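You operate a simulated robot arm through the tools that you are given. There is no shell and no other tool.

You are at the controls of a simulated two-armed robot. One attempt, no reset.

## Task
Switch the mixer and the speakers on safely.
Fine: main fader down first, mixer before speakers, volume knob to its middle mark, then main fader to the white line; no thump.

The check looks at the end state, three seconds after you hand in, the way a careful person would. Anything else that was tipped, shoved, dropped, spilled or broken makes it a failure.

## Robot
Two 7-joint arms with fingered hands on one trunk that stands fixed in place. Base frame: the origin is at the foot of the trunk, x ahead of it, y to its left, z up; the work surface is at about z = 73. Readings come in cm, degrees, newtons and seconds.
The left shoulder is at [7, 16.6, 106.8], the right one opposite. With the tool pointing down near the work surface each hand reaches from about 10 to 96 cm from the base axis, measured 20 degrees to its own side. Payload 4.1 kg a hand.
The tool frame of a hand sits at the grasp point between the pads (the TCP): z along the fingers, y along the line on which they close. The tips reach 3.2 cm beyond it. The gripper opens to 10.8 cm; its body begins 3.8 cm behind the TCP. The gripper is a hand of 4 fingers: y runs from the thumb to the fingers, the wrist lies at [-1.6, -10.8, -18.6] in the tool frame, and closing takes about 1.5 s.
Orientation is told as [roll, pitch, yaw] about the base's x, y, z axes, in that order, counted from this pose: with the fingers straight down and the wrist toward the robot, the tool's x, y and z point along [0, 1, 0], [1, 0, 0] and [0, 0, -1] of the base frame.

## Interface
- The arms move only by the tool drive_tool. It takes "left_motion", "right_motion" or both (then of equal length, played together; a hand with none holds still); each is a list of rows, each an object of numbers (a shift or turn left out is 0, a gripper value left out holds the last): "jaw": the finger opening in cm, from 0 to 10.8; "tx", "ty", "tz": the shift along the base's x, y, z in cm; "ax", "ay", "az": the turn, a rotation vector about the base's x, y, z in degrees. In form: [{"jaw": .., "tx": .., "ty": .., "tz": .., "ax": .., "ay": .., "az": ..}, ...]. A call has 1 to 20 rows; each row shifts and turns the commanded pose from where the row before left it. Rows are played at 5 a second. More than 5 cm and 8.6 degrees between two rows, or a gripper value outside its range, and nothing of the call is played. A pose out of reach is approached as far as the arm can. The call stops where the force on the tool passes 40 N (or 10 N more than at its start, if that is more) or the arm is blocked; 0.2 s more then pass. Each finger travels about 4.5 cm/s and halts on what it meets, pressing with about 26 N; the grip force reading is that of the motor and also rises with nothing between the fingers. The clock runs only during rows and for 0.2 s after the last one: add rows that do not move to give the fingers time. The reply holds the time, the measured pose of the TCP, the force on the tool along the base axes, the opening and the grip force, in the units named above and with some noise, with the torque about the TCP (base axes, N m) and any sound that the robot's microphone picked up.
- Cameras (640 x 400 px; columns grow to the right, rows downward): "scene" is now at [14.36, -4.55, 130.44]; the picture's right is [-0.53, -0.85, 0.00], its down [-0.41, 0.26, -0.87] and it looks along [0.74, -0.46, -0.49] (base axes); focal length 337 px, centre (320, 200). "left" rides on the left gripper at [-6.4, -9.3, -13.2] in its tool frame; the picture's right is [-0.80, -0.28, 0.53], its down [0.55, -0.71, 0.45] and it looks along [0.25, 0.65, 0.72] (tool axes); focal length 247 px, centre (320, 200). "right" rides on the right gripper at [6.4, -9.3, -13.2] in its tool frame; the picture's right is [-0.80, 0.28, -0.53], its down [-0.55, -0.71, 0.45] and it looks along [-0.25, 0.65, 0.72] (tool axes); focal length 247 px, centre (320, 200). There is no depth. A picture from a camera that has moved, and an enlarged one, comes with that camera's place and axes in the base frame and with its lens. The place of the scene camera against the robot may be out by one fixed shift of up to 1.8 cm in any direction.
- grab_frame(camera): a new picture of that camera. No time passes.
- slide_trunk(by): slides the trunk up (or, below 0, down) by that many cm; the arms and the scene camera ride with it, the base frame stays. It gives what a move gives, with no picture.
- grasp_type(shape, hand): the hand has 4 fingers and takes this shape, open, in about a second: jaw (thumb against the fingers, like two jaws); tri (thumb and two fingers); tip (a fingertip pinch); poke (one finger out to press); point (the index stretched); flat (the hand flat); cup (the hand cupped); fist (a fist). The gripper value then closes the fingers along that shape, each until it touches; the sizes above hold for jaw. It gives what a move gives, with no picture.
- head_to(pan, tilt): turns the head with the scene camera to pan (to the left, within 86 degrees either way) and tilt (down, from -29 to 69), counted from straight ahead of the robot. It gives what a move gives.
- close_up(camera, box): a new picture of the part [left, top, right, bottom] of that camera's present view, enlarged. No time passes.
- close_job(): hands the job in; it is judged then, once.

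Places have to be worked out from the pictures, the camera data and where the tool is seen. Open the grippers and draw the arms clear of the work before you hand the job in, unless the task says otherwise.

The tools are called after "Emit:" as name(argument=value, ...) on one line, values as JSON. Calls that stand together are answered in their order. drive_tool: Moves the arms, as the interface text tells. Its arguments: {"type":"object","properties":{"left_motion":{"type":"array","items":{"type":"object","properties":{"jaw":{"type":"number"},"tx":{"type":"number"},"ty":{"type":"number"},"tz":{"type":"number"},"ax":{"type":"number"},"ay":{"type":"number"},"az":{"type":"number"}}}},"right_motion":{"type":"array","items":{"type":"object","properties":{"jaw":{"type":"number"},"tx":{"type":"number"},"ty":{"type":"number"},"tz":{"type":"number"},"ax":{"type":"number"},"ay":{"type":"number"},"az":{"type":"number"}}}}},"required":[]} The other tools are called the same way: slide_trunk (by) moves the trunk up or down; grasp_type (shape, hand) gives the hand a shape; head_to (pan, tilt) turns the head that bears the scene camera; grab_frame (camera) takes a picture; close_up (camera, box) takes an enlarged picture of a part of a camera's view; close_job () hands the job in.

At the start:

```text
time: 0.0
left_position: [64.53, -11.19, 116.04]
left_tool_rot: [0.0, 0.0, 0.0]
left_ft_force: [0.3, -1.4, 0.0]
left_wrist_torque: [0.02, -0.02, -0.01]
left_finger_gap: 10.76
left_grip_force: 0.0
left_shape: jaw
right_position: [46.18, -49.3, 114.03]
right_tool_rot: [0.0, -0.1, -0.1]
right_ft_force: [0.3, 0.3, 1.3]
right_wrist_torque: [0.03, 0.01, 0.01]
right_finger_gap: 10.77
right_grip_force: 0.0
right_shape: jaw
trunk travel left (down, up): [-57.5, 36.5]
head pan, tilt (commanded): [-31.8, 29.1]
```

scene: 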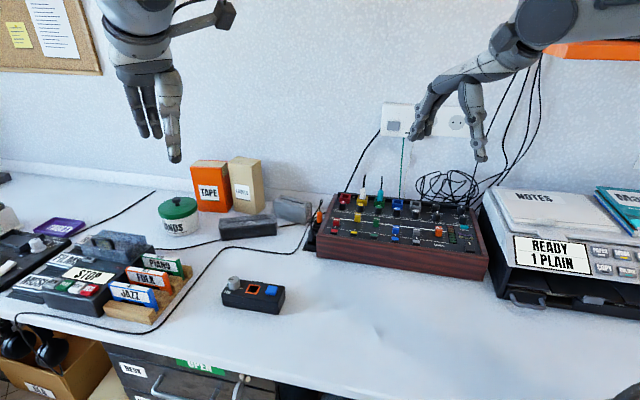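
right: 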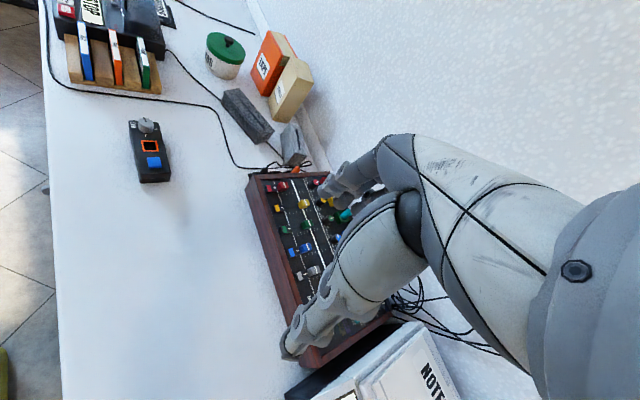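
left: 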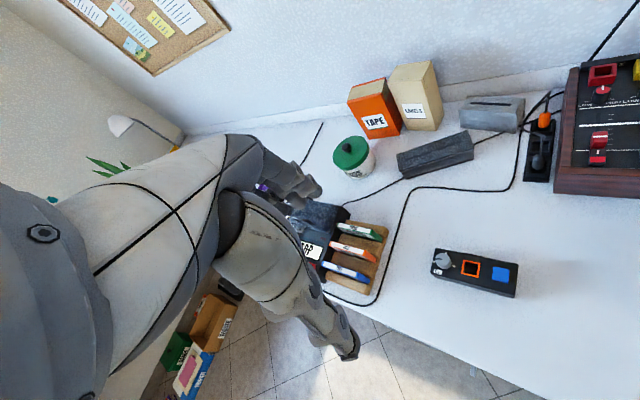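

The first pictures show a mixer with wooden sides, a small black box with a knob, an orange-rimmed button and a blue button, and an orange rocker behind. I look closer before moving anything.

Emit:
close_up(camera="scene", box=[300, 160, 500, 285])

Emit:
close_up(camera="scene", box=[200, 250, 320, 325])

Emit:
close_up(camera="left", box=[400, 40, 640, 310])

Emit:
close_up(camera="right", box=[230, 110, 430, 390])

```text
3.20 times, centred on (400, 222) of scene
camera zoom: at [14.36, -4.55, 130.44], right [-0.53, -0.85, 0.0], down [-0.41, 0.26, -0.87], along [0.74, -0.46, -0.49], focal length 1078 px, centre (64, 128)
```

zoom: 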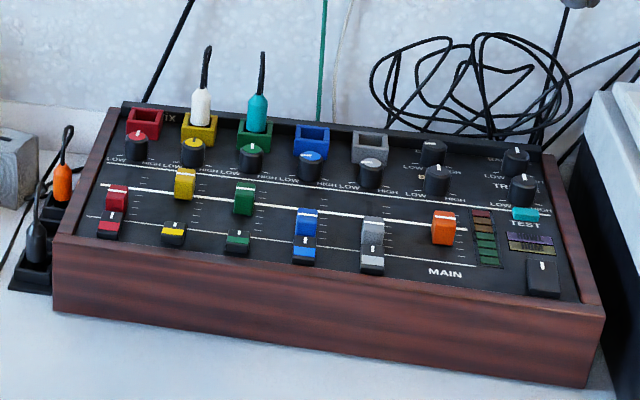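

```text
5.33 times, centred on (260, 288) of scene
camera zoom: at [14.36, -4.55, 130.44], right [-0.53, -0.85, 0.0], down [-0.41, 0.26, -0.87], along [0.74, -0.46, -0.49], focal length 1796 px, centre (640, -267)
```

zoom: 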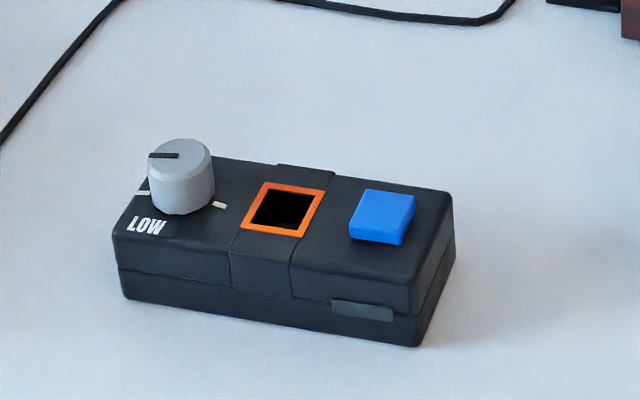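

```text
1.48 times, centred on (520, 175) of left
camera zoom: at [55.08, -17.65, 129.16], right [-0.28, -0.8, -0.53], down [-0.71, 0.55, -0.45], along [0.65, 0.25, -0.72], focal length 366 px, centre (24, 237)
```

zoom: 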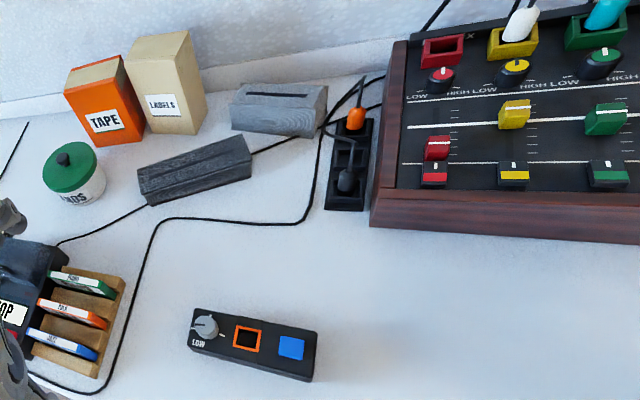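

```text
1.43 times, centred on (330, 250) of right
camera zoom: at [36.94, -42.74, 126.95], right [0.28, -0.8, 0.53], down [-0.71, -0.55, -0.45], along [0.65, -0.25, -0.72], focal length 353 px, centre (306, 129)
```

zoom: 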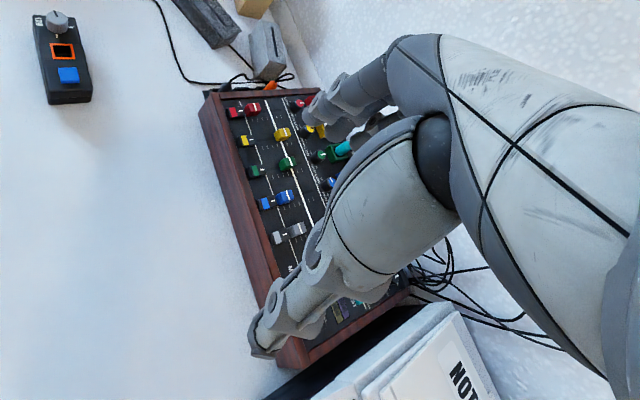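

The mixer has five coloured channel faders, an orange main fader, and a dark rocker at front right. I look around for the speakers and any other switches.

Emit:
head_to(pan=0, tilt=25)

Emit:
grab_frame(camera="scene")

Emit:
head_to(pan=45, tilt=25)

Emit:
grab_frame(camera="scene")

Emit:
head_to(pan=-60, tilt=15)

Emit:
grab_frame(camera="scene")

```text
time: 1.0
left_position: [64.55, -11.29, 116.0]
left_tool_rot: [0.0, 0.0, 0.0]
left_ft_force: [0.5, 0.0, 0.3]
left_wrist_torque: [0.03, 0.02, 0.0]
left_finger_gap: 10.76
left_grip_force: 0.0
left_shape: jaw
right_position: [46.23, -49.39, 114.0]
right_tool_rot: [-0.1, 0.0, 0.0]
right_ft_force: [-0.1, 0.3, -0.3]
right_wrist_torque: [0.0, 0.0, 0.01]
right_finger_gap: 10.76
right_grip_force: 0.0
right_shape: jaw
trunk travel left (down, up): [-57.5, 36.5]
head pan, tilt (commanded): [0.0, 25.0]
```

```text
taken
camera scene: at [15.86, 0.23, 131.09], right [0.0, -1.0, 0.0], down [-0.42, 0.0, -0.91], along [0.91, 0.0, -0.42], focal length 337 px, centre (320, 200)
```

scene: 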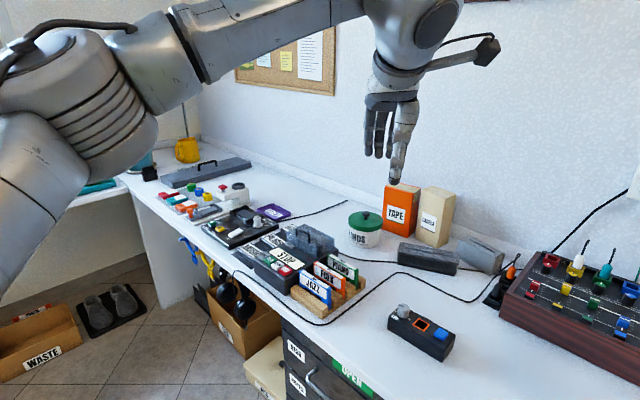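

```text
time: 2.1
left_position: [64.48, -11.25, 116.11]
left_tool_rot: [0.0, 0.0, 0.1]
left_ft_force: [0.3, -0.4, 0.7]
left_wrist_torque: [0.01, 0.01, 0.01]
left_finger_gap: 10.77
left_grip_force: 0.0
left_shape: jaw
right_position: [46.14, -49.24, 113.93]
right_tool_rot: [0.0, 0.0, 0.0]
right_ft_force: [-1.1, -0.3, 0.5]
right_wrist_torque: [-0.01, -0.01, -0.02]
right_finger_gap: 10.77
right_grip_force: 0.1
right_shape: jaw
trunk travel left (down, up): [-57.5, 36.5]
head pan, tilt (commanded): [45.0, 25.0]
```

```text
taken
camera scene: at [13.17, 6.75, 131.09], right [0.71, -0.71, 0.0], down [-0.3, -0.3, -0.91], along [0.64, 0.64, -0.42], focal length 337 px, centre (320, 200)
```

scene: 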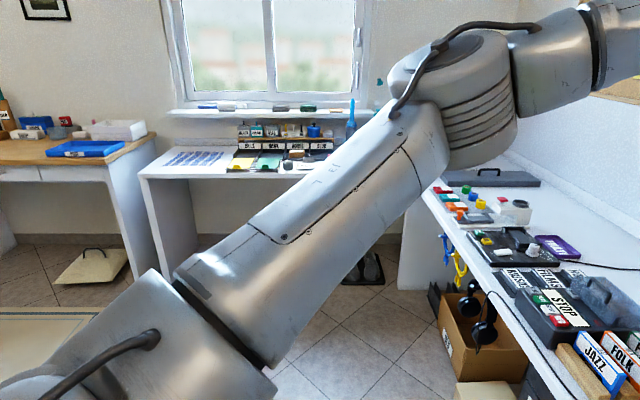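

```text
time: 3.9
left_position: [64.51, -11.35, 116.05]
left_tool_rot: [0.0, 0.0, 0.0]
left_ft_force: [-0.2, 0.0, -0.9]
left_wrist_torque: [0.0, 0.01, 0.0]
left_finger_gap: 10.78
left_grip_force: 0.0
left_shape: jaw
right_position: [46.27, -49.34, 113.96]
right_tool_rot: [0.0, 0.0, 0.0]
right_ft_force: [0.4, -0.3, 0.2]
right_wrist_torque: [0.01, 0.02, 0.01]
right_finger_gap: 10.79
right_grip_force: 0.0
right_shape: jaw
trunk travel left (down, up): [-57.5, 36.5]
head pan, tilt (commanded): [-60.0, 15.0]
```

```text
taken
camera scene: at [11.32, -7.84, 132.71], right [-0.87, -0.5, 0.0], down [-0.13, 0.22, -0.97], along [0.48, -0.84, -0.26], focal length 337 px, centre (320, 200)
```

scene: 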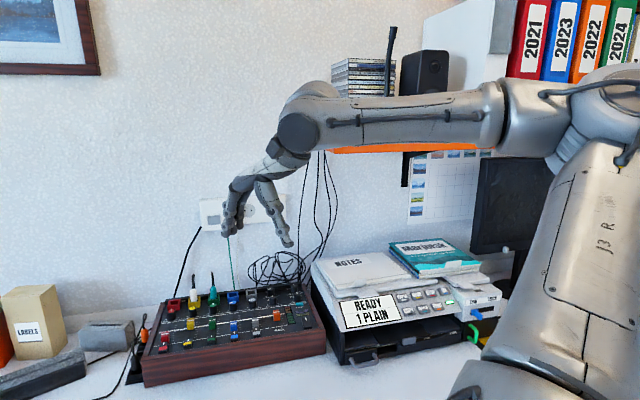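

A black speaker stands on the orange shelf, with cables running down behind the mixer. I turn the head to the mixer and zoom in on the controls.

Emit:
head_to(pan=-48, tilt=33)

Emit:
grab_frame(camera="scene")

```text
time: 4.7
left_position: [64.43, -11.26, 116.03]
left_tool_rot: [0.0, 0.0, 0.1]
left_ft_force: [0.1, 0.0, 0.5]
left_wrist_torque: [0.03, 0.0, 0.0]
left_finger_gap: 10.77
left_grip_force: 0.0
left_shape: jaw
right_position: [46.16, -49.31, 113.88]
right_tool_rot: [0.1, 0.0, 0.0]
right_ft_force: [-0.3, -0.2, 0.2]
right_wrist_torque: [0.0, 0.01, 0.02]
right_finger_gap: 10.77
right_grip_force: 0.1
right_shape: jaw
trunk travel left (down, up): [-57.5, 36.5]
head pan, tilt (commanded): [-48.0, 33.0]
```

```text
taken
camera scene: at [12.6, -6.38, 129.83], right [-0.74, -0.67, 0.0], down [-0.36, 0.4, -0.84], along [0.56, -0.62, -0.54], focal length 337 px, centre (320, 200)
```

scene: 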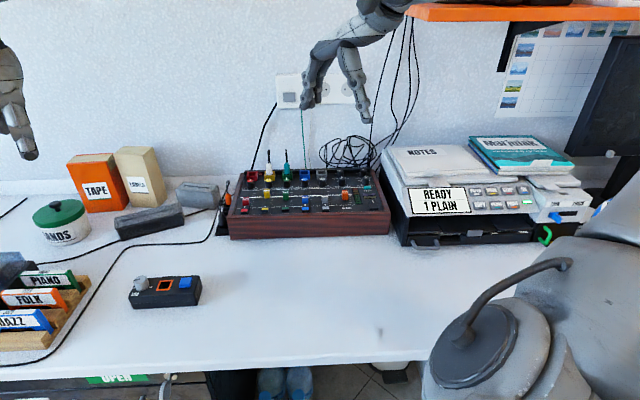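

The mixer is now near the middle of the view. I zoom tightly onto its left and right halves and its power strip.

Emit:
close_up(camera="scene", box=[310, 165, 395, 218])

Emit:
close_up(camera="scene", box=[225, 165, 320, 225])

Emit:
close_up(camera="scene", box=[200, 170, 250, 245])

Emit:
close_up(camera="scene", box=[115, 265, 215, 315])

```text
7.53 times, centred on (352, 192) of scene
camera zoom: at [12.6, -6.38, 129.83], right [-0.74, -0.67, 0.0], down [-0.36, 0.4, -0.84], along [0.56, -0.62, -0.54], focal length 2535 px, centre (75, 264)
```

zoom: 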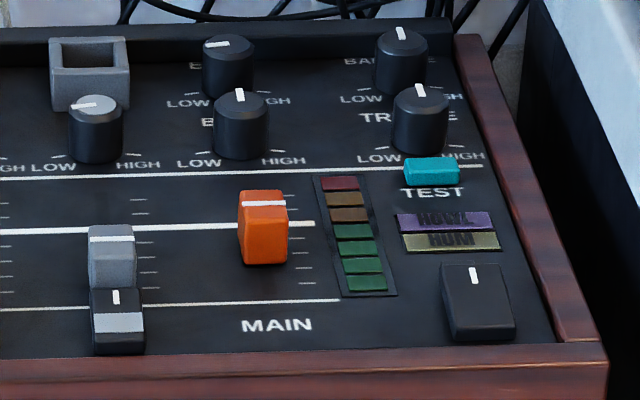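

```text
6.67 times, centred on (272, 195) of scene
camera zoom: at [12.6, -6.38, 129.83], right [-0.74, -0.67, 0.0], down [-0.36, 0.4, -0.84], along [0.56, -0.62, -0.54], focal length 2245 px, centre (637, 233)
```

zoom: 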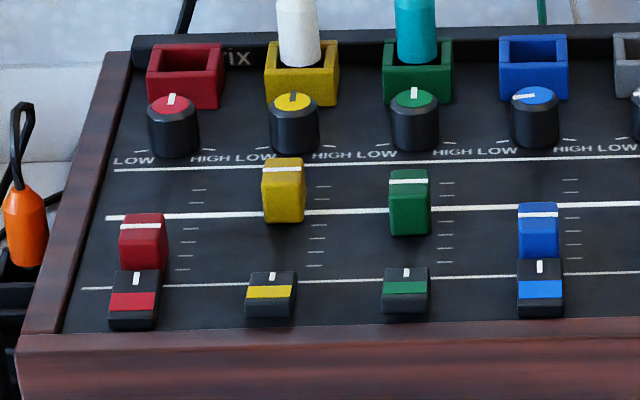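

```text
5.33 times, centred on (225, 208) of scene
camera zoom: at [12.6, -6.38, 129.83], right [-0.74, -0.67, 0.0], down [-0.36, 0.4, -0.84], along [0.56, -0.62, -0.54], focal length 1796 px, centre (827, 160)
```

zoom: 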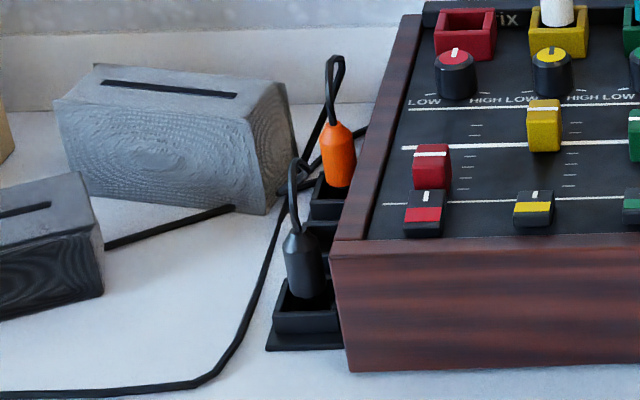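

```text
6.40 times, centred on (165, 290) of scene
camera zoom: at [12.6, -6.38, 129.83], right [-0.74, -0.67, 0.0], down [-0.36, 0.4, -0.84], along [0.56, -0.62, -0.54], focal length 2155 px, centre (1312, -376)
```

zoom: 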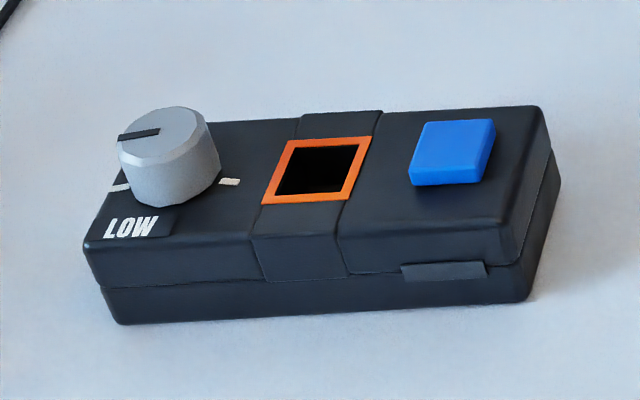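

The mixer's front-right black rocker looks like its power switch. Now I check the speaker on the shelf for a switch and a volume knob.

Emit:
head_to(pan=-65, tilt=0)

Emit:
grab_frame(camera="scene")

Emit:
head_to(pan=-86, tilt=10)

Emit:
grab_frame(camera="scene")

Emit:
head_to(pan=-20, tilt=0)

Emit:
grab_frame(camera="scene")

```text
time: 5.7
left_position: [64.54, -11.28, 116.04]
left_tool_rot: [0.0, 0.0, 0.0]
left_ft_force: [0.1, -0.2, -0.3]
left_wrist_torque: [0.03, -0.01, 0.0]
left_finger_gap: 10.74
left_grip_force: 0.0
left_shape: jaw
right_position: [46.22, -49.28, 113.88]
right_tool_rot: [0.0, 0.0, 0.0]
right_ft_force: [0.4, -0.3, 0.1]
right_wrist_torque: [0.01, -0.04, 0.02]
right_finger_gap: 10.77
right_grip_force: 0.1
right_shape: jaw
trunk travel left (down, up): [-57.5, 36.5]
head pan, tilt (commanded): [-65.0, 0.0]
```

```text
taken
camera scene: at [10.46, -7.92, 135.12], right [-0.91, -0.42, 0.0], down [0.0, 0.0, -1.0], along [0.42, -0.91, 0.0], focal length 337 px, centre (320, 200)
```

scene: 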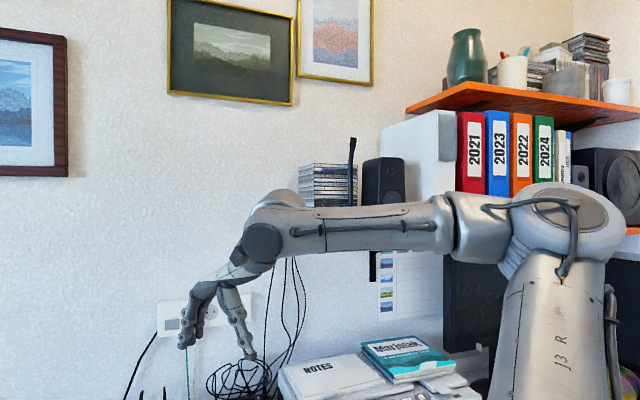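

```text
time: 6.5
left_position: [64.42, -11.19, 115.96]
left_tool_rot: [0.0, 0.0, 0.0]
left_ft_force: [-0.6, 0.8, 0.5]
left_wrist_torque: [-0.01, -0.04, 0.03]
left_finger_gap: 10.78
left_grip_force: 0.1
left_shape: jaw
right_position: [46.17, -49.26, 113.92]
right_tool_rot: [0.1, 0.2, 0.0]
right_ft_force: [-0.3, -0.3, 0.0]
right_wrist_torque: [0.01, -0.01, 0.02]
right_finger_gap: 10.78
right_grip_force: 0.1
right_shape: jaw
trunk travel left (down, up): [-57.5, 36.5]
head pan, tilt (commanded): [-85.9, 10.0]
```

```text
taken
camera scene: at [7.32, -9.03, 133.53], right [-1.0, -0.07, 0.0], down [-0.01, 0.17, -0.98], along [0.07, -0.98, -0.17], focal length 337 px, centre (320, 200)
```

scene: 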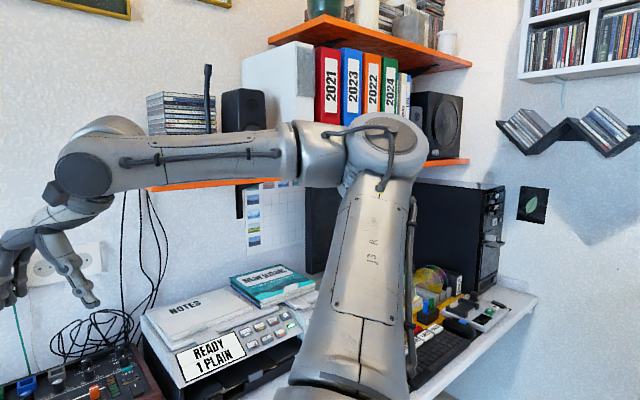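

```text
time: 7.9
left_position: [64.52, -11.3, 116.01]
left_tool_rot: [-0.1, 0.0, 0.1]
left_ft_force: [0.7, -0.2, 0.0]
left_wrist_torque: [0.0, -0.02, 0.01]
left_finger_gap: 10.74
left_grip_force: 0.1
left_shape: jaw
right_position: [46.17, -49.27, 113.88]
right_tool_rot: [0.1, 0.0, 0.0]
right_ft_force: [-0.3, 0.6, 0.7]
right_wrist_torque: [0.02, -0.02, 0.04]
right_finger_gap: 10.76
right_grip_force: 0.0
right_shape: jaw
trunk travel left (down, up): [-57.5, 36.5]
head pan, tilt (commanded): [-20.0, 0.0]
```

```text
taken
camera scene: at [15.1, -2.84, 135.13], right [-0.34, -0.94, 0.0], down [0.0, 0.0, -1.0], along [0.94, -0.34, 0.0], focal length 337 px, centre (320, 200)
```

scene: 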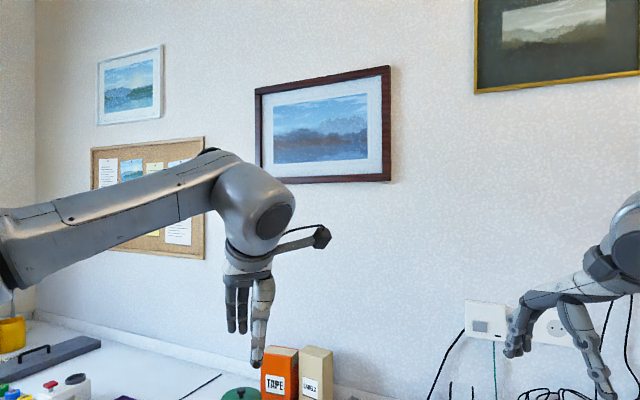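

The speakers stand high on the far shelf, so the small box with a knob and button is likely their remote control. I zoom in on the box from the left camera and on the wall plate and strip.

Emit:
close_up(camera="left", box=[415, 230, 535, 310])

Emit:
close_up(camera="left", box=[500, 80, 640, 200])

Emit:
head_to(pan=-48, tilt=25)

Emit:
grab_frame(camera="scene")

Emit:
close_up(camera="scene", box=[250, 90, 450, 260])

```text
5.00 times, centred on (475, 270) of left
camera zoom: at [55.08, -17.65, 129.16], right [-0.28, -0.8, -0.53], down [-0.71, 0.55, -0.45], along [0.65, 0.25, -0.72], focal length 1235 px, centre (-455, -150)
```

zoom: 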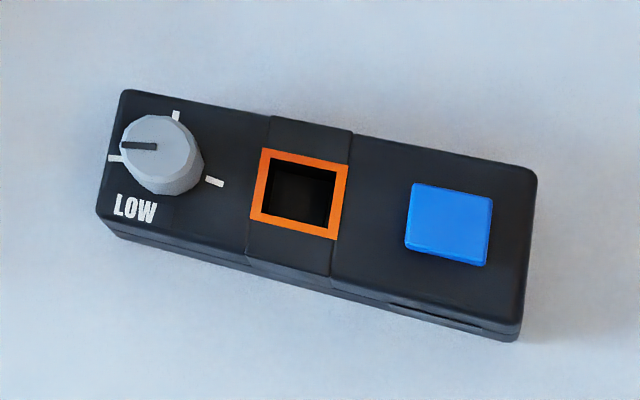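

```text
3.33 times, centred on (570, 140) of left
camera zoom: at [55.08, -17.65, 129.16], right [-0.28, -0.8, -0.53], down [-0.71, 0.55, -0.45], along [0.65, 0.25, -0.72], focal length 823 px, centre (-513, 400)
```

zoom: 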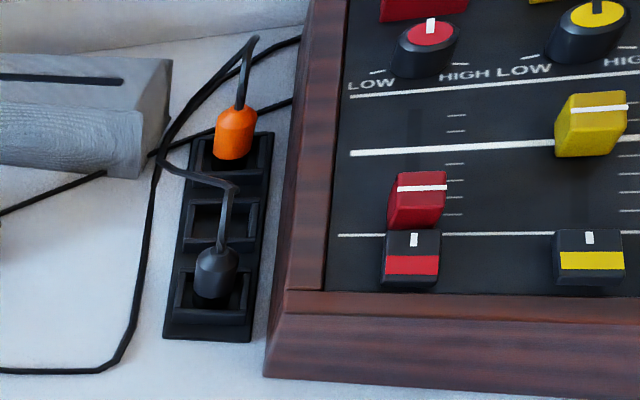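

```text
time: 8.8
left_position: [64.53, -11.26, 116.02]
left_tool_rot: [0.0, 0.0, 0.0]
left_ft_force: [0.2, 0.5, 0.3]
left_wrist_torque: [0.0, 0.04, -0.02]
left_finger_gap: 10.77
left_grip_force: 0.0
left_shape: jaw
right_position: [46.08, -49.38, 113.95]
right_tool_rot: [0.0, 0.0, 0.0]
right_ft_force: [-0.8, 0.0, 0.0]
right_wrist_torque: [-0.04, -0.03, 0.03]
right_finger_gap: 10.75
right_grip_force: 0.0
right_shape: jaw
trunk travel left (down, up): [-57.5, 36.5]
head pan, tilt (commanded): [-48.0, 25.0]
```

```text
taken
camera scene: at [12.82, -6.6, 131.1], right [-0.74, -0.67, 0.0], down [-0.28, 0.31, -0.91], along [0.61, -0.67, -0.42], focal length 337 px, centre (320, 200)
```

scene: 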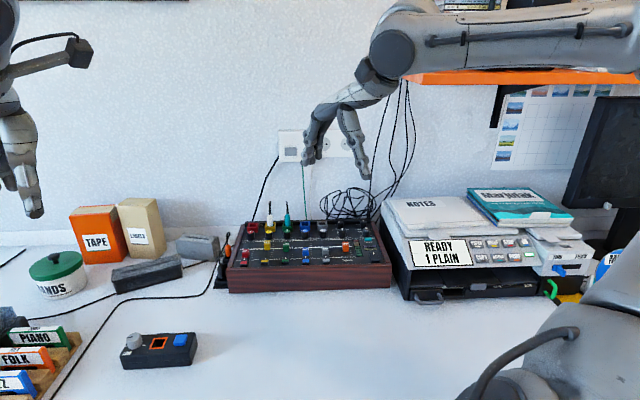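

```text
2.35 times, centred on (350, 175) of scene
camera zoom: at [12.82, -6.6, 131.1], right [-0.74, -0.67, 0.0], down [-0.28, 0.31, -0.91], along [0.61, -0.67, -0.42], focal length 792 px, centre (249, 259)
```

zoom: 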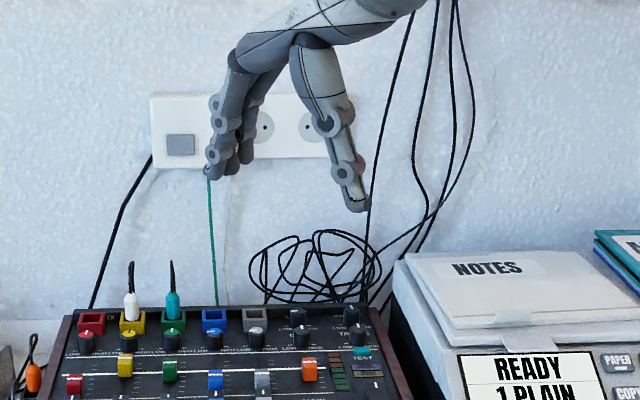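

The box knob has three marks, with the pointer at LOW and the middle mark on the side away from me. Before acting I check the other devices on the left to rule out another speaker control.

Emit:
head_to(pan=8, tilt=35)

Emit:
grab_frame(camera="scene")

Emit:
close_up(camera="scene", box=[200, 120, 420, 260])

Emit:
close_up(camera="scene", box=[60, 80, 300, 240])

```text
time: 10.1
left_position: [64.47, -11.28, 116.07]
left_tool_rot: [0.0, 0.1, 0.0]
left_ft_force: [-0.8, -0.3, -0.4]
left_wrist_torque: [0.0, 0.0, 0.0]
left_finger_gap: 10.77
left_grip_force: 0.2
left_shape: jaw
right_position: [46.24, -49.28, 113.9]
right_tool_rot: [-0.1, 0.1, -0.1]
right_ft_force: [0.1, 0.4, -0.2]
right_wrist_torque: [0.01, 0.03, 0.0]
right_finger_gap: 10.78
right_grip_force: 0.1
right_shape: jaw
trunk travel left (down, up): [-57.5, 36.5]
head pan, tilt (commanded): [8.0, 35.0]
```

```text
taken
camera scene: at [15.37, 1.46, 129.51], right [0.14, -0.99, 0.0], down [-0.57, -0.08, -0.82], along [0.81, 0.11, -0.57], focal length 337 px, centre (320, 200)
```

scene: 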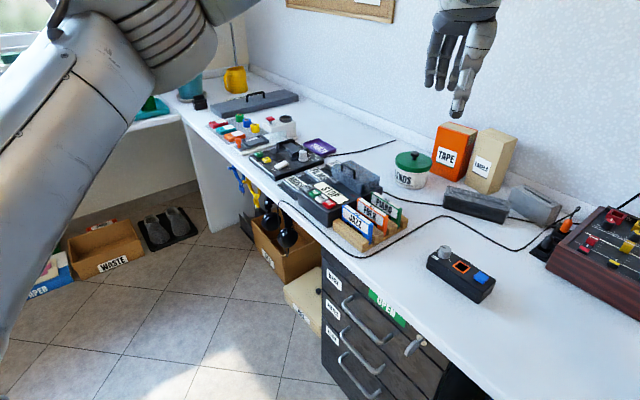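

```text
2.86 times, centred on (310, 190) of scene
camera zoom: at [15.37, 1.46, 129.51], right [0.14, -0.99, 0.0], down [-0.57, -0.08, -0.82], along [0.81, 0.11, -0.57], focal length 962 px, centre (349, 229)
```

zoom: 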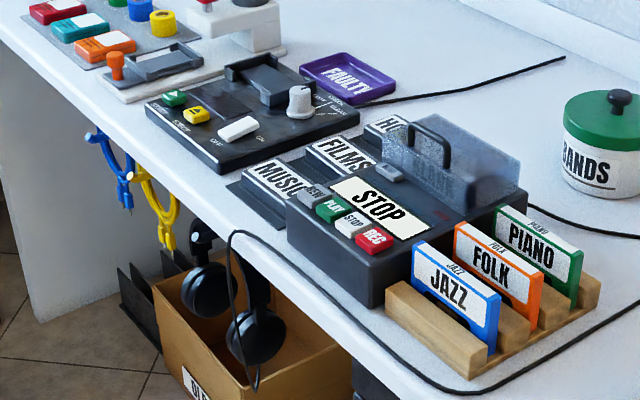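

```text
2.50 times, centred on (180, 160) of scene
camera zoom: at [15.37, 1.46, 129.51], right [0.14, -0.99, 0.0], down [-0.57, -0.08, -0.82], along [0.81, 0.11, -0.57], focal length 842 px, centre (670, 300)
```

zoom: 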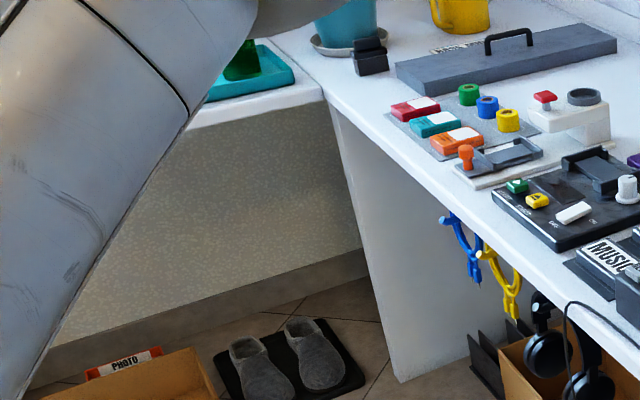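

No other device looks like a speaker control, so I treat the small box as the speaker volume and power. The table runs at about 45° to my base frame, so I yaw the right hand −45° and bring it near the mixer's right front for a closer view.

Emit:
drive_tool(right_motion=[{"az": -7.5, "tx": 1, "ty": -2, "tz": -1}, {"az": -7.5, "tx": 1, "ty": -2, "tz": -1}, {"az": -7.5, "tx": 1, "ty": -2, "tz": -1}, {"az": -7.5, "tx": 1, "ty": -2, "tz": -1}, {"az": -7.5, "tx": 1, "ty": -2, "tz": -1}, {"az": -7.5, "tx": 1, "ty": -2, "tz": -1}])

Emit:
grasp_type(shape="poke", hand="right")

Emit:
head_to(pan=-45, tilt=30)

Emit:
grab_frame(camera="right")

Emit:
grab_frame(camera="scene")

```text
time: 11.5
left_position: [64.52, -11.42, 115.83]
left_tool_rot: [0.1, 0.0, -0.1]
left_ft_force: [0.3, 0.0, 0.4]
left_wrist_torque: [0.02, 0.01, 0.04]
left_finger_gap: 10.75
left_grip_force: 0.1
left_shape: jaw
right_position: [52.37, -61.57, 107.72]
right_tool_rot: [-0.1, 0.1, -45.2]
right_ft_force: [0.0, 0.5, -0.3]
right_wrist_torque: [0.04, 0.0, -0.02]
right_finger_gap: 10.77
right_grip_force: 0.0
right_shape: jaw
trunk travel left (down, up): [-57.5, 36.5]
head pan, tilt (commanded): [8.0, 35.0]
```

```text
time: 12.4
left_position: [64.38, -11.29, 116.04]
left_tool_rot: [0.0, 0.0, 0.0]
left_ft_force: [0.2, -0.1, -0.7]
left_wrist_torque: [-0.01, -0.01, -0.01]
left_finger_gap: 10.78
left_grip_force: 0.0
left_shape: jaw
right_position: [52.14, -61.35, 107.9]
right_tool_rot: [0.0, 0.1, -45.0]
right_ft_force: [0.3, -0.4, 0.6]
right_wrist_torque: [-0.01, 0.0, 0.0]
right_finger_gap: 0.01
right_grip_force: 0.0
right_shape: poke
trunk travel left (down, up): [-57.5, 36.5]
head pan, tilt (commanded): [8.0, 35.0]
```

```text
time: 13.6
left_position: [64.52, -11.23, 116.02]
left_tool_rot: [0.0, 0.0, 0.0]
left_ft_force: [0.2, -0.7, -1.0]
left_wrist_torque: [-0.01, -0.02, 0.0]
left_finger_gap: 10.75
left_grip_force: 0.0
left_shape: jaw
right_position: [52.17, -61.34, 108.0]
right_tool_rot: [0.0, 0.1, -44.8]
right_ft_force: [-0.2, 1.3, -0.7]
right_wrist_torque: [-0.03, 0.01, 0.01]
right_finger_gap: 0.0
right_grip_force: 0.2
right_shape: poke
trunk travel left (down, up): [-57.5, 36.5]
head pan, tilt (commanded): [-45.0, 30.0]
```

```text
taken
camera right: at [50.21, -50.1, 121.0], right [-0.36, -0.77, 0.53], down [-0.89, 0.11, -0.45], along [0.28, -0.63, -0.72], focal length 247 px, centre (320, 200)
```

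right: 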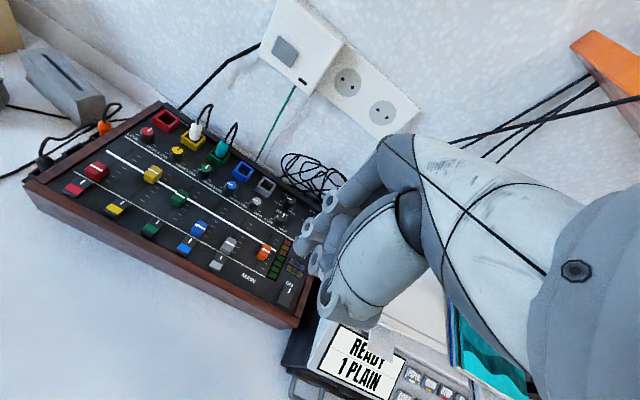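

```text
taken
camera scene: at [13.05, -6.15, 130.29], right [-0.71, -0.71, 0.0], down [-0.35, 0.35, -0.87], along [0.61, -0.61, -0.5], focal length 337 px, centre (320, 200)
```

scene: 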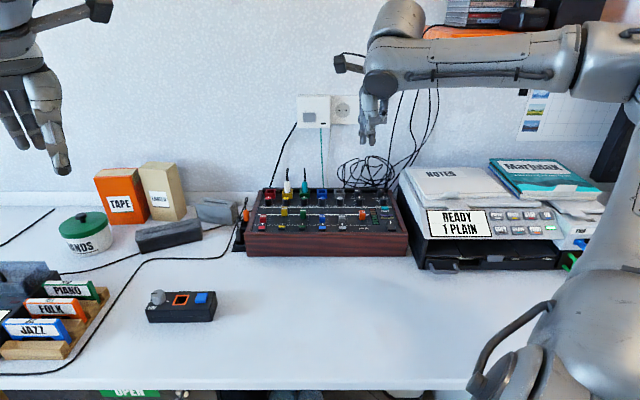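

Good: the table is squared with a −45° yaw. I look closely at the mixer's right corner and at the poking finger's shape.

Emit:
close_up(camera="right", box=[200, 195, 320, 315])

Emit:
close_up(camera="scene", box=[320, 40, 440, 170])

Emit:
close_up(camera="scene", box=[330, 190, 415, 245])

```text
3.33 times, centred on (260, 255) of right
camera zoom: at [50.21, -50.1, 121.0], right [-0.36, -0.77, 0.53], down [-0.89, 0.11, -0.45], along [0.28, -0.63, -0.72], focal length 823 px, centre (520, 17)
```

zoom: 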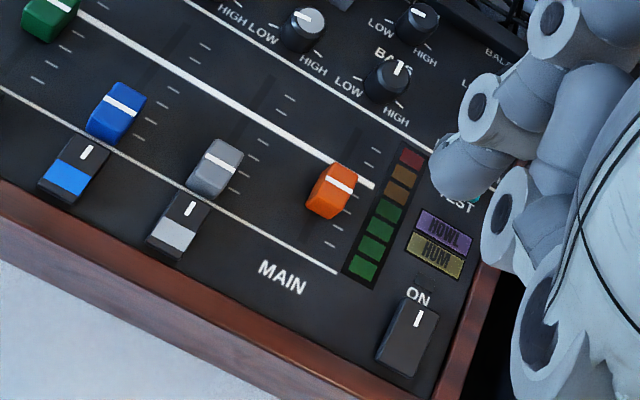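

```text
3.08 times, centred on (380, 105) of scene
camera zoom: at [13.05, -6.15, 130.29], right [-0.71, -0.71, 0.0], down [-0.35, 0.35, -0.87], along [0.61, -0.61, -0.5], focal length 1036 px, centre (135, 492)
```

zoom: 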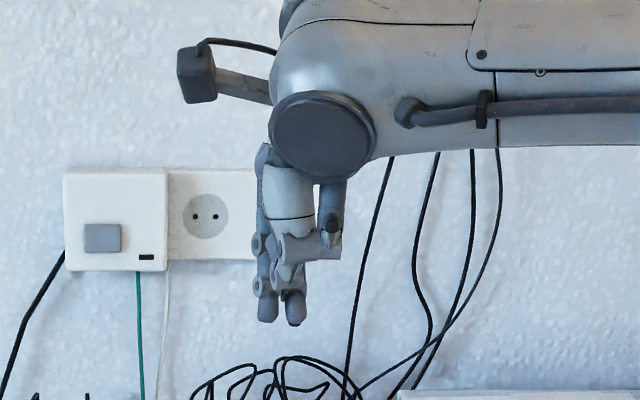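

```text
7.27 times, centred on (372, 218) of scene
camera zoom: at [13.05, -6.15, 130.29], right [-0.71, -0.71, 0.0], down [-0.35, 0.35, -0.87], along [0.61, -0.61, -0.5], focal length 2449 px, centre (-62, 73)
```

zoom: 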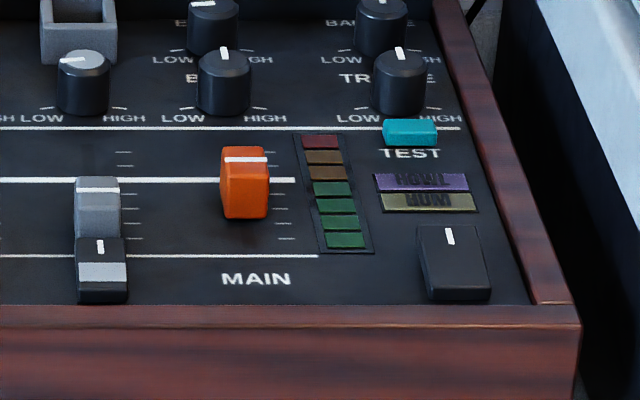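

The rocker's rear edge is marked ON and stands raised, so the mixer is off; the orange main fader sits near the thick white line. I swing the left hand so its camera gives a second, side view of the mixer's right corner.

Emit:
drive_tool(left_motion=[{"az": -7.5, "tx": -0.5, "ty": -2.3}, {"az": -7.5, "tx": -0.5, "ty": -2.3}, {"az": -7.5, "tx": -0.5, "ty": -2.3}, {"az": -7.5, "tx": -0.5, "ty": -2.3}, {"az": -7.5, "tx": -0.5, "ty": -2.3}, {"az": -7.5, "tx": -0.5, "ty": -2.3}, {"az": -7.5, "tx": -0.5, "ty": -2.3}, {"az": -7.5, "tx": -0.5, "ty": -2.3}])

Emit:
grab_frame(camera="left")

Emit:
grab_frame(camera="scene")

```text
time: 15.4
left_position: [61.11, -26.3, 116.18]
left_tool_rot: [0.0, 0.1, -48.8]
left_ft_force: [1.0, 0.5, -0.4]
left_wrist_torque: [0.03, 0.03, 0.0]
left_finger_gap: 10.72
left_grip_force: 0.1
left_shape: jaw
left hand out of reach, approached as far as the arm can: row 7, 8
right_position: [52.24, -61.49, 107.89]
right_tool_rot: [0.0, 0.0, -45.1]
right_ft_force: [0.0, -0.2, -0.1]
right_wrist_torque: [-0.02, -0.01, 0.03]
right_finger_gap: 0.0
right_grip_force: 0.1
right_shape: poke
trunk travel left (down, up): [-57.5, 36.5]
head pan, tilt (commanded): [-45.0, 30.0]
```

```text
taken
camera left: at [50.07, -23.46, 129.29], right [-0.79, -0.31, -0.53], down [-0.05, 0.89, -0.45], along [0.62, -0.32, -0.72], focal length 247 px, centre (320, 200)
```

left: 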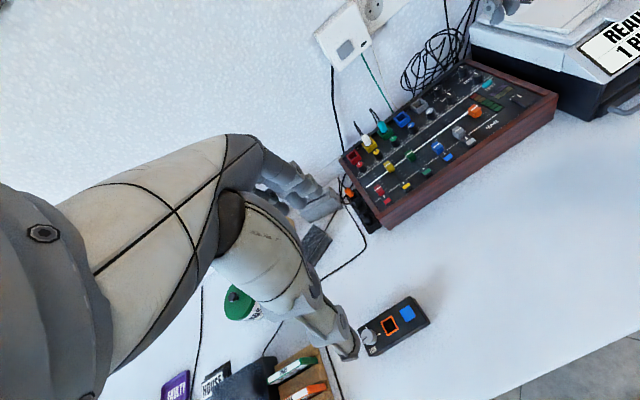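

```text
taken
camera scene: at [13.04, -6.12, 130.3], right [-0.71, -0.71, 0.0], down [-0.35, 0.35, -0.87], along [0.61, -0.61, -0.5], focal length 337 px, centre (320, 200)
```

scene: 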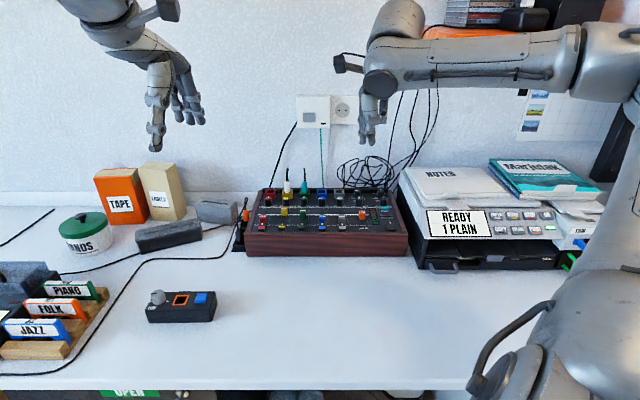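

This left view shows the mixer, the box and the corner I need. I zoom in to measure the fader and rocker positions.

Emit:
close_up(camera="left", box=[430, 60, 560, 160])

Emit:
close_up(camera="left", box=[345, 285, 445, 365])

```text
4.00 times, centred on (495, 110) of left
camera zoom: at [50.07, -23.46, 129.29], right [-0.79, -0.31, -0.53], down [-0.05, 0.89, -0.45], along [0.62, -0.32, -0.72], focal length 988 px, centre (-380, 560)
```

zoom: 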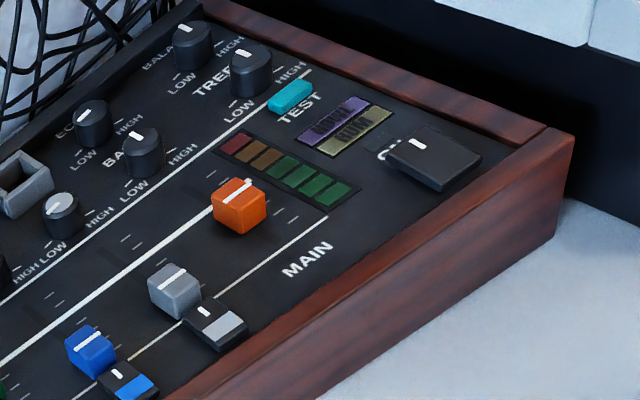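

```text
5.00 times, centred on (395, 325) of left
camera zoom: at [50.07, -23.46, 129.29], right [-0.79, -0.31, -0.53], down [-0.05, 0.89, -0.45], along [0.62, -0.32, -0.72], focal length 1235 px, centre (-55, -425)
```

zoom: 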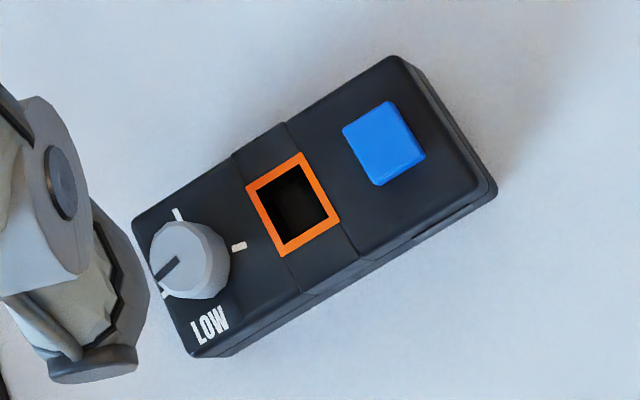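

Triangulating, I put the main fader's stripe at about (57.7, −68.0, 82.8), the white line about 2.2 cm further back, the low line about 2.8 cm nearer, and the rocker's ON edge at about (50.2, −70.7, 81.3). I lower the right hand above the fader to see where the poke fingertip really is.

Emit:
drive_tool(right_motion=[{"tx": 1.2, "ty": -1.4, "tz": -2.8}, {"tx": 1.2, "ty": -1.4, "tz": -2.8}, {"tx": 1.2, "ty": -1.4, "tz": -2.8}, {"tx": 1.2, "ty": -1.4, "tz": -2.6}])

Emit:
grab_frame(camera="left")

Emit:
grab_frame(camera="right")

Emit:
grab_frame(camera="scene")

```text
time: 16.4
left_position: [61.24, -26.35, 116.04]
left_tool_rot: [0.0, 0.1, -48.7]
left_ft_force: [-0.1, -0.3, 1.0]
left_wrist_torque: [0.01, 0.0, -0.04]
left_finger_gap: 10.76
left_grip_force: 0.0
left_shape: jaw
right_position: [57.19, -66.78, 96.65]
right_tool_rot: [0.0, 0.1, -45.0]
right_ft_force: [0.4, 0.4, -0.8]
right_wrist_torque: [0.02, 0.03, 0.01]
right_finger_gap: 0.0
right_grip_force: 0.0
right_shape: poke
trunk travel left (down, up): [-57.5, 36.5]
head pan, tilt (commanded): [-45.0, 30.0]
```

```text
taken
camera left: at [50.19, -23.53, 129.21], right [-0.79, -0.31, -0.53], down [-0.05, 0.89, -0.45], along [0.61, -0.32, -0.72], focal length 247 px, centre (320, 200)
```

left: 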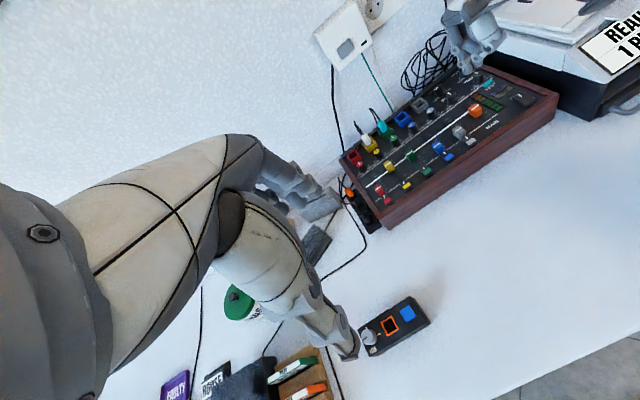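

```text
taken
camera right: at [55.13, -55.7, 109.71], right [-0.36, -0.77, 0.53], down [-0.89, 0.11, -0.45], along [0.28, -0.63, -0.72], focal length 247 px, centre (320, 200)
```

right: 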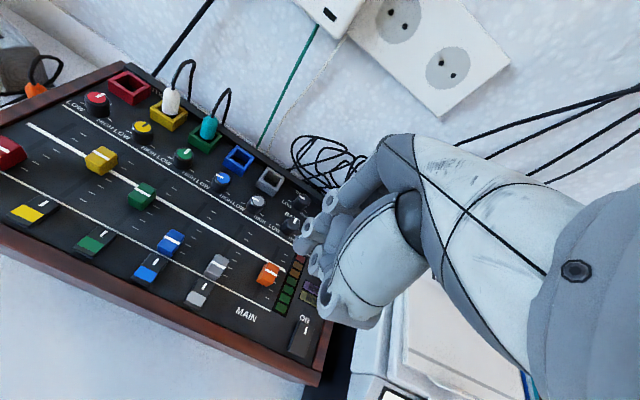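

```text
taken
camera scene: at [13.16, -6.19, 130.28], right [-0.71, -0.71, 0.0], down [-0.35, 0.35, -0.87], along [0.61, -0.61, -0.5], focal length 337 px, centre (320, 200)
```

scene: 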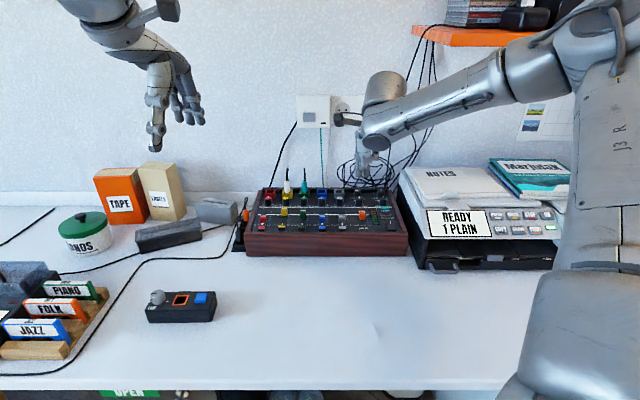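

Emit:
close_up(camera="left", box=[420, 0, 550, 130])

Emit:
close_up(camera="scene", box=[320, 110, 420, 250])

Emit:
close_up(camera="right", box=[230, 170, 390, 340])

```text
3.08 times, centred on (485, 65) of left
camera zoom: at [50.19, -23.53, 129.21], right [-0.79, -0.31, -0.53], down [-0.05, 0.89, -0.45], along [0.61, -0.32, -0.72], focal length 760 px, centre (-188, 615)
```

zoom: 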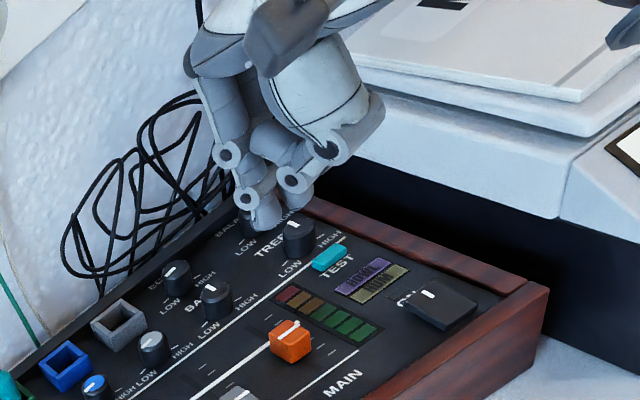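

```text
2.86 times, centred on (370, 180) of scene
camera zoom: at [13.16, -6.19, 130.28], right [-0.71, -0.71, 0.0], down [-0.35, 0.35, -0.87], along [0.61, -0.61, -0.5], focal length 962 px, centre (177, 257)
```

zoom: 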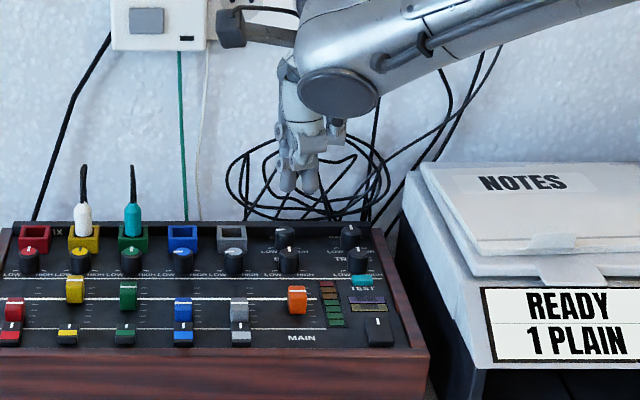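

```text
2.35 times, centred on (310, 255) of right
camera zoom: at [55.13, -55.7, 109.71], right [-0.36, -0.77, 0.53], down [-0.89, 0.11, -0.45], along [0.28, -0.63, -0.72], focal length 581 px, centre (344, 71)
```

zoom: 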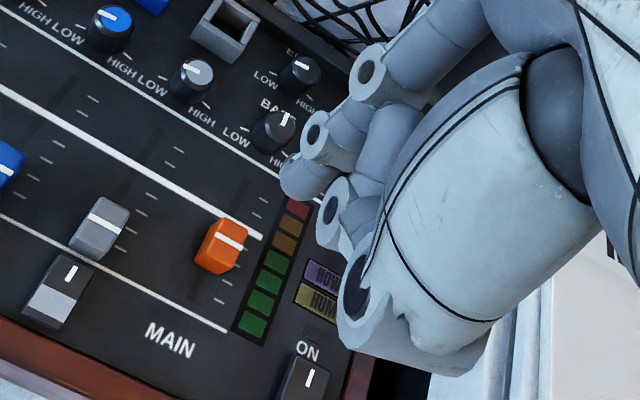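

The index tip seems to sit about 3.2 cm below the TCP and close to it laterally, but there may be a second digit near it. I zoom tighter on the hand.

Emit:
close_up(camera="scene", box=[345, 130, 395, 185])

Emit:
close_up(camera="left", box=[450, 20, 510, 90])

Emit:
close_up(camera="right", box=[290, 180, 380, 260])

```text
7.27 times, centred on (370, 158) of scene
camera zoom: at [13.16, -6.19, 130.28], right [-0.71, -0.71, 0.0], down [-0.35, 0.35, -0.87], along [0.61, -0.61, -0.5], focal length 2449 px, centre (-44, 509)
```

zoom: 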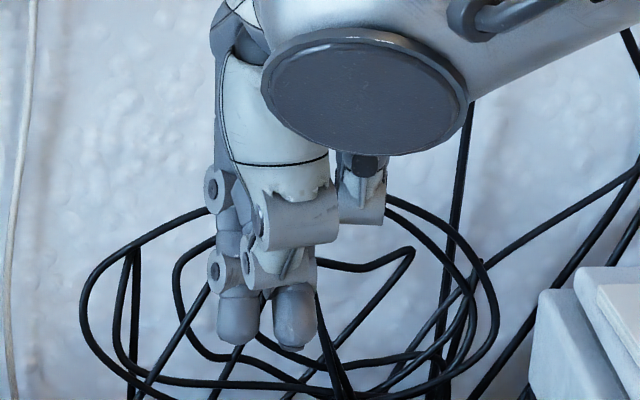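

```text
5.71 times, centred on (480, 55) of left
camera zoom: at [50.19, -23.53, 129.21], right [-0.79, -0.31, -0.53], down [-0.05, 0.89, -0.45], along [0.61, -0.32, -0.72], focal length 1411 px, centre (-594, 1029)
```

zoom: 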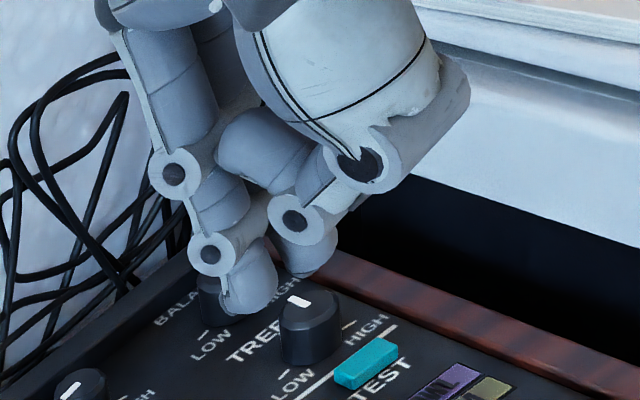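

```text
5.00 times, centred on (335, 220) of right
camera zoom: at [55.13, -55.7, 109.71], right [-0.36, -0.77, 0.53], down [-0.89, 0.11, -0.45], along [0.28, -0.63, -0.72], focal length 1235 px, centre (245, 100)
```

zoom: 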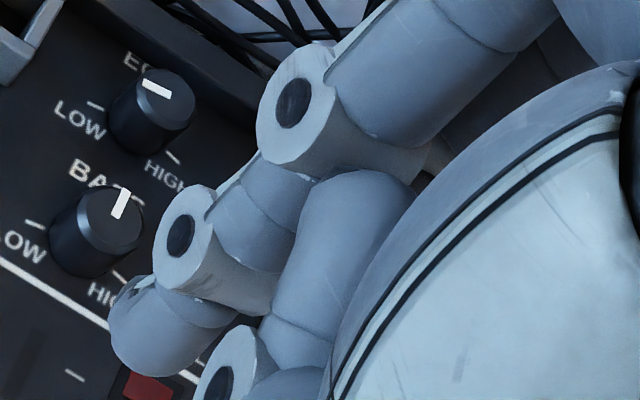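

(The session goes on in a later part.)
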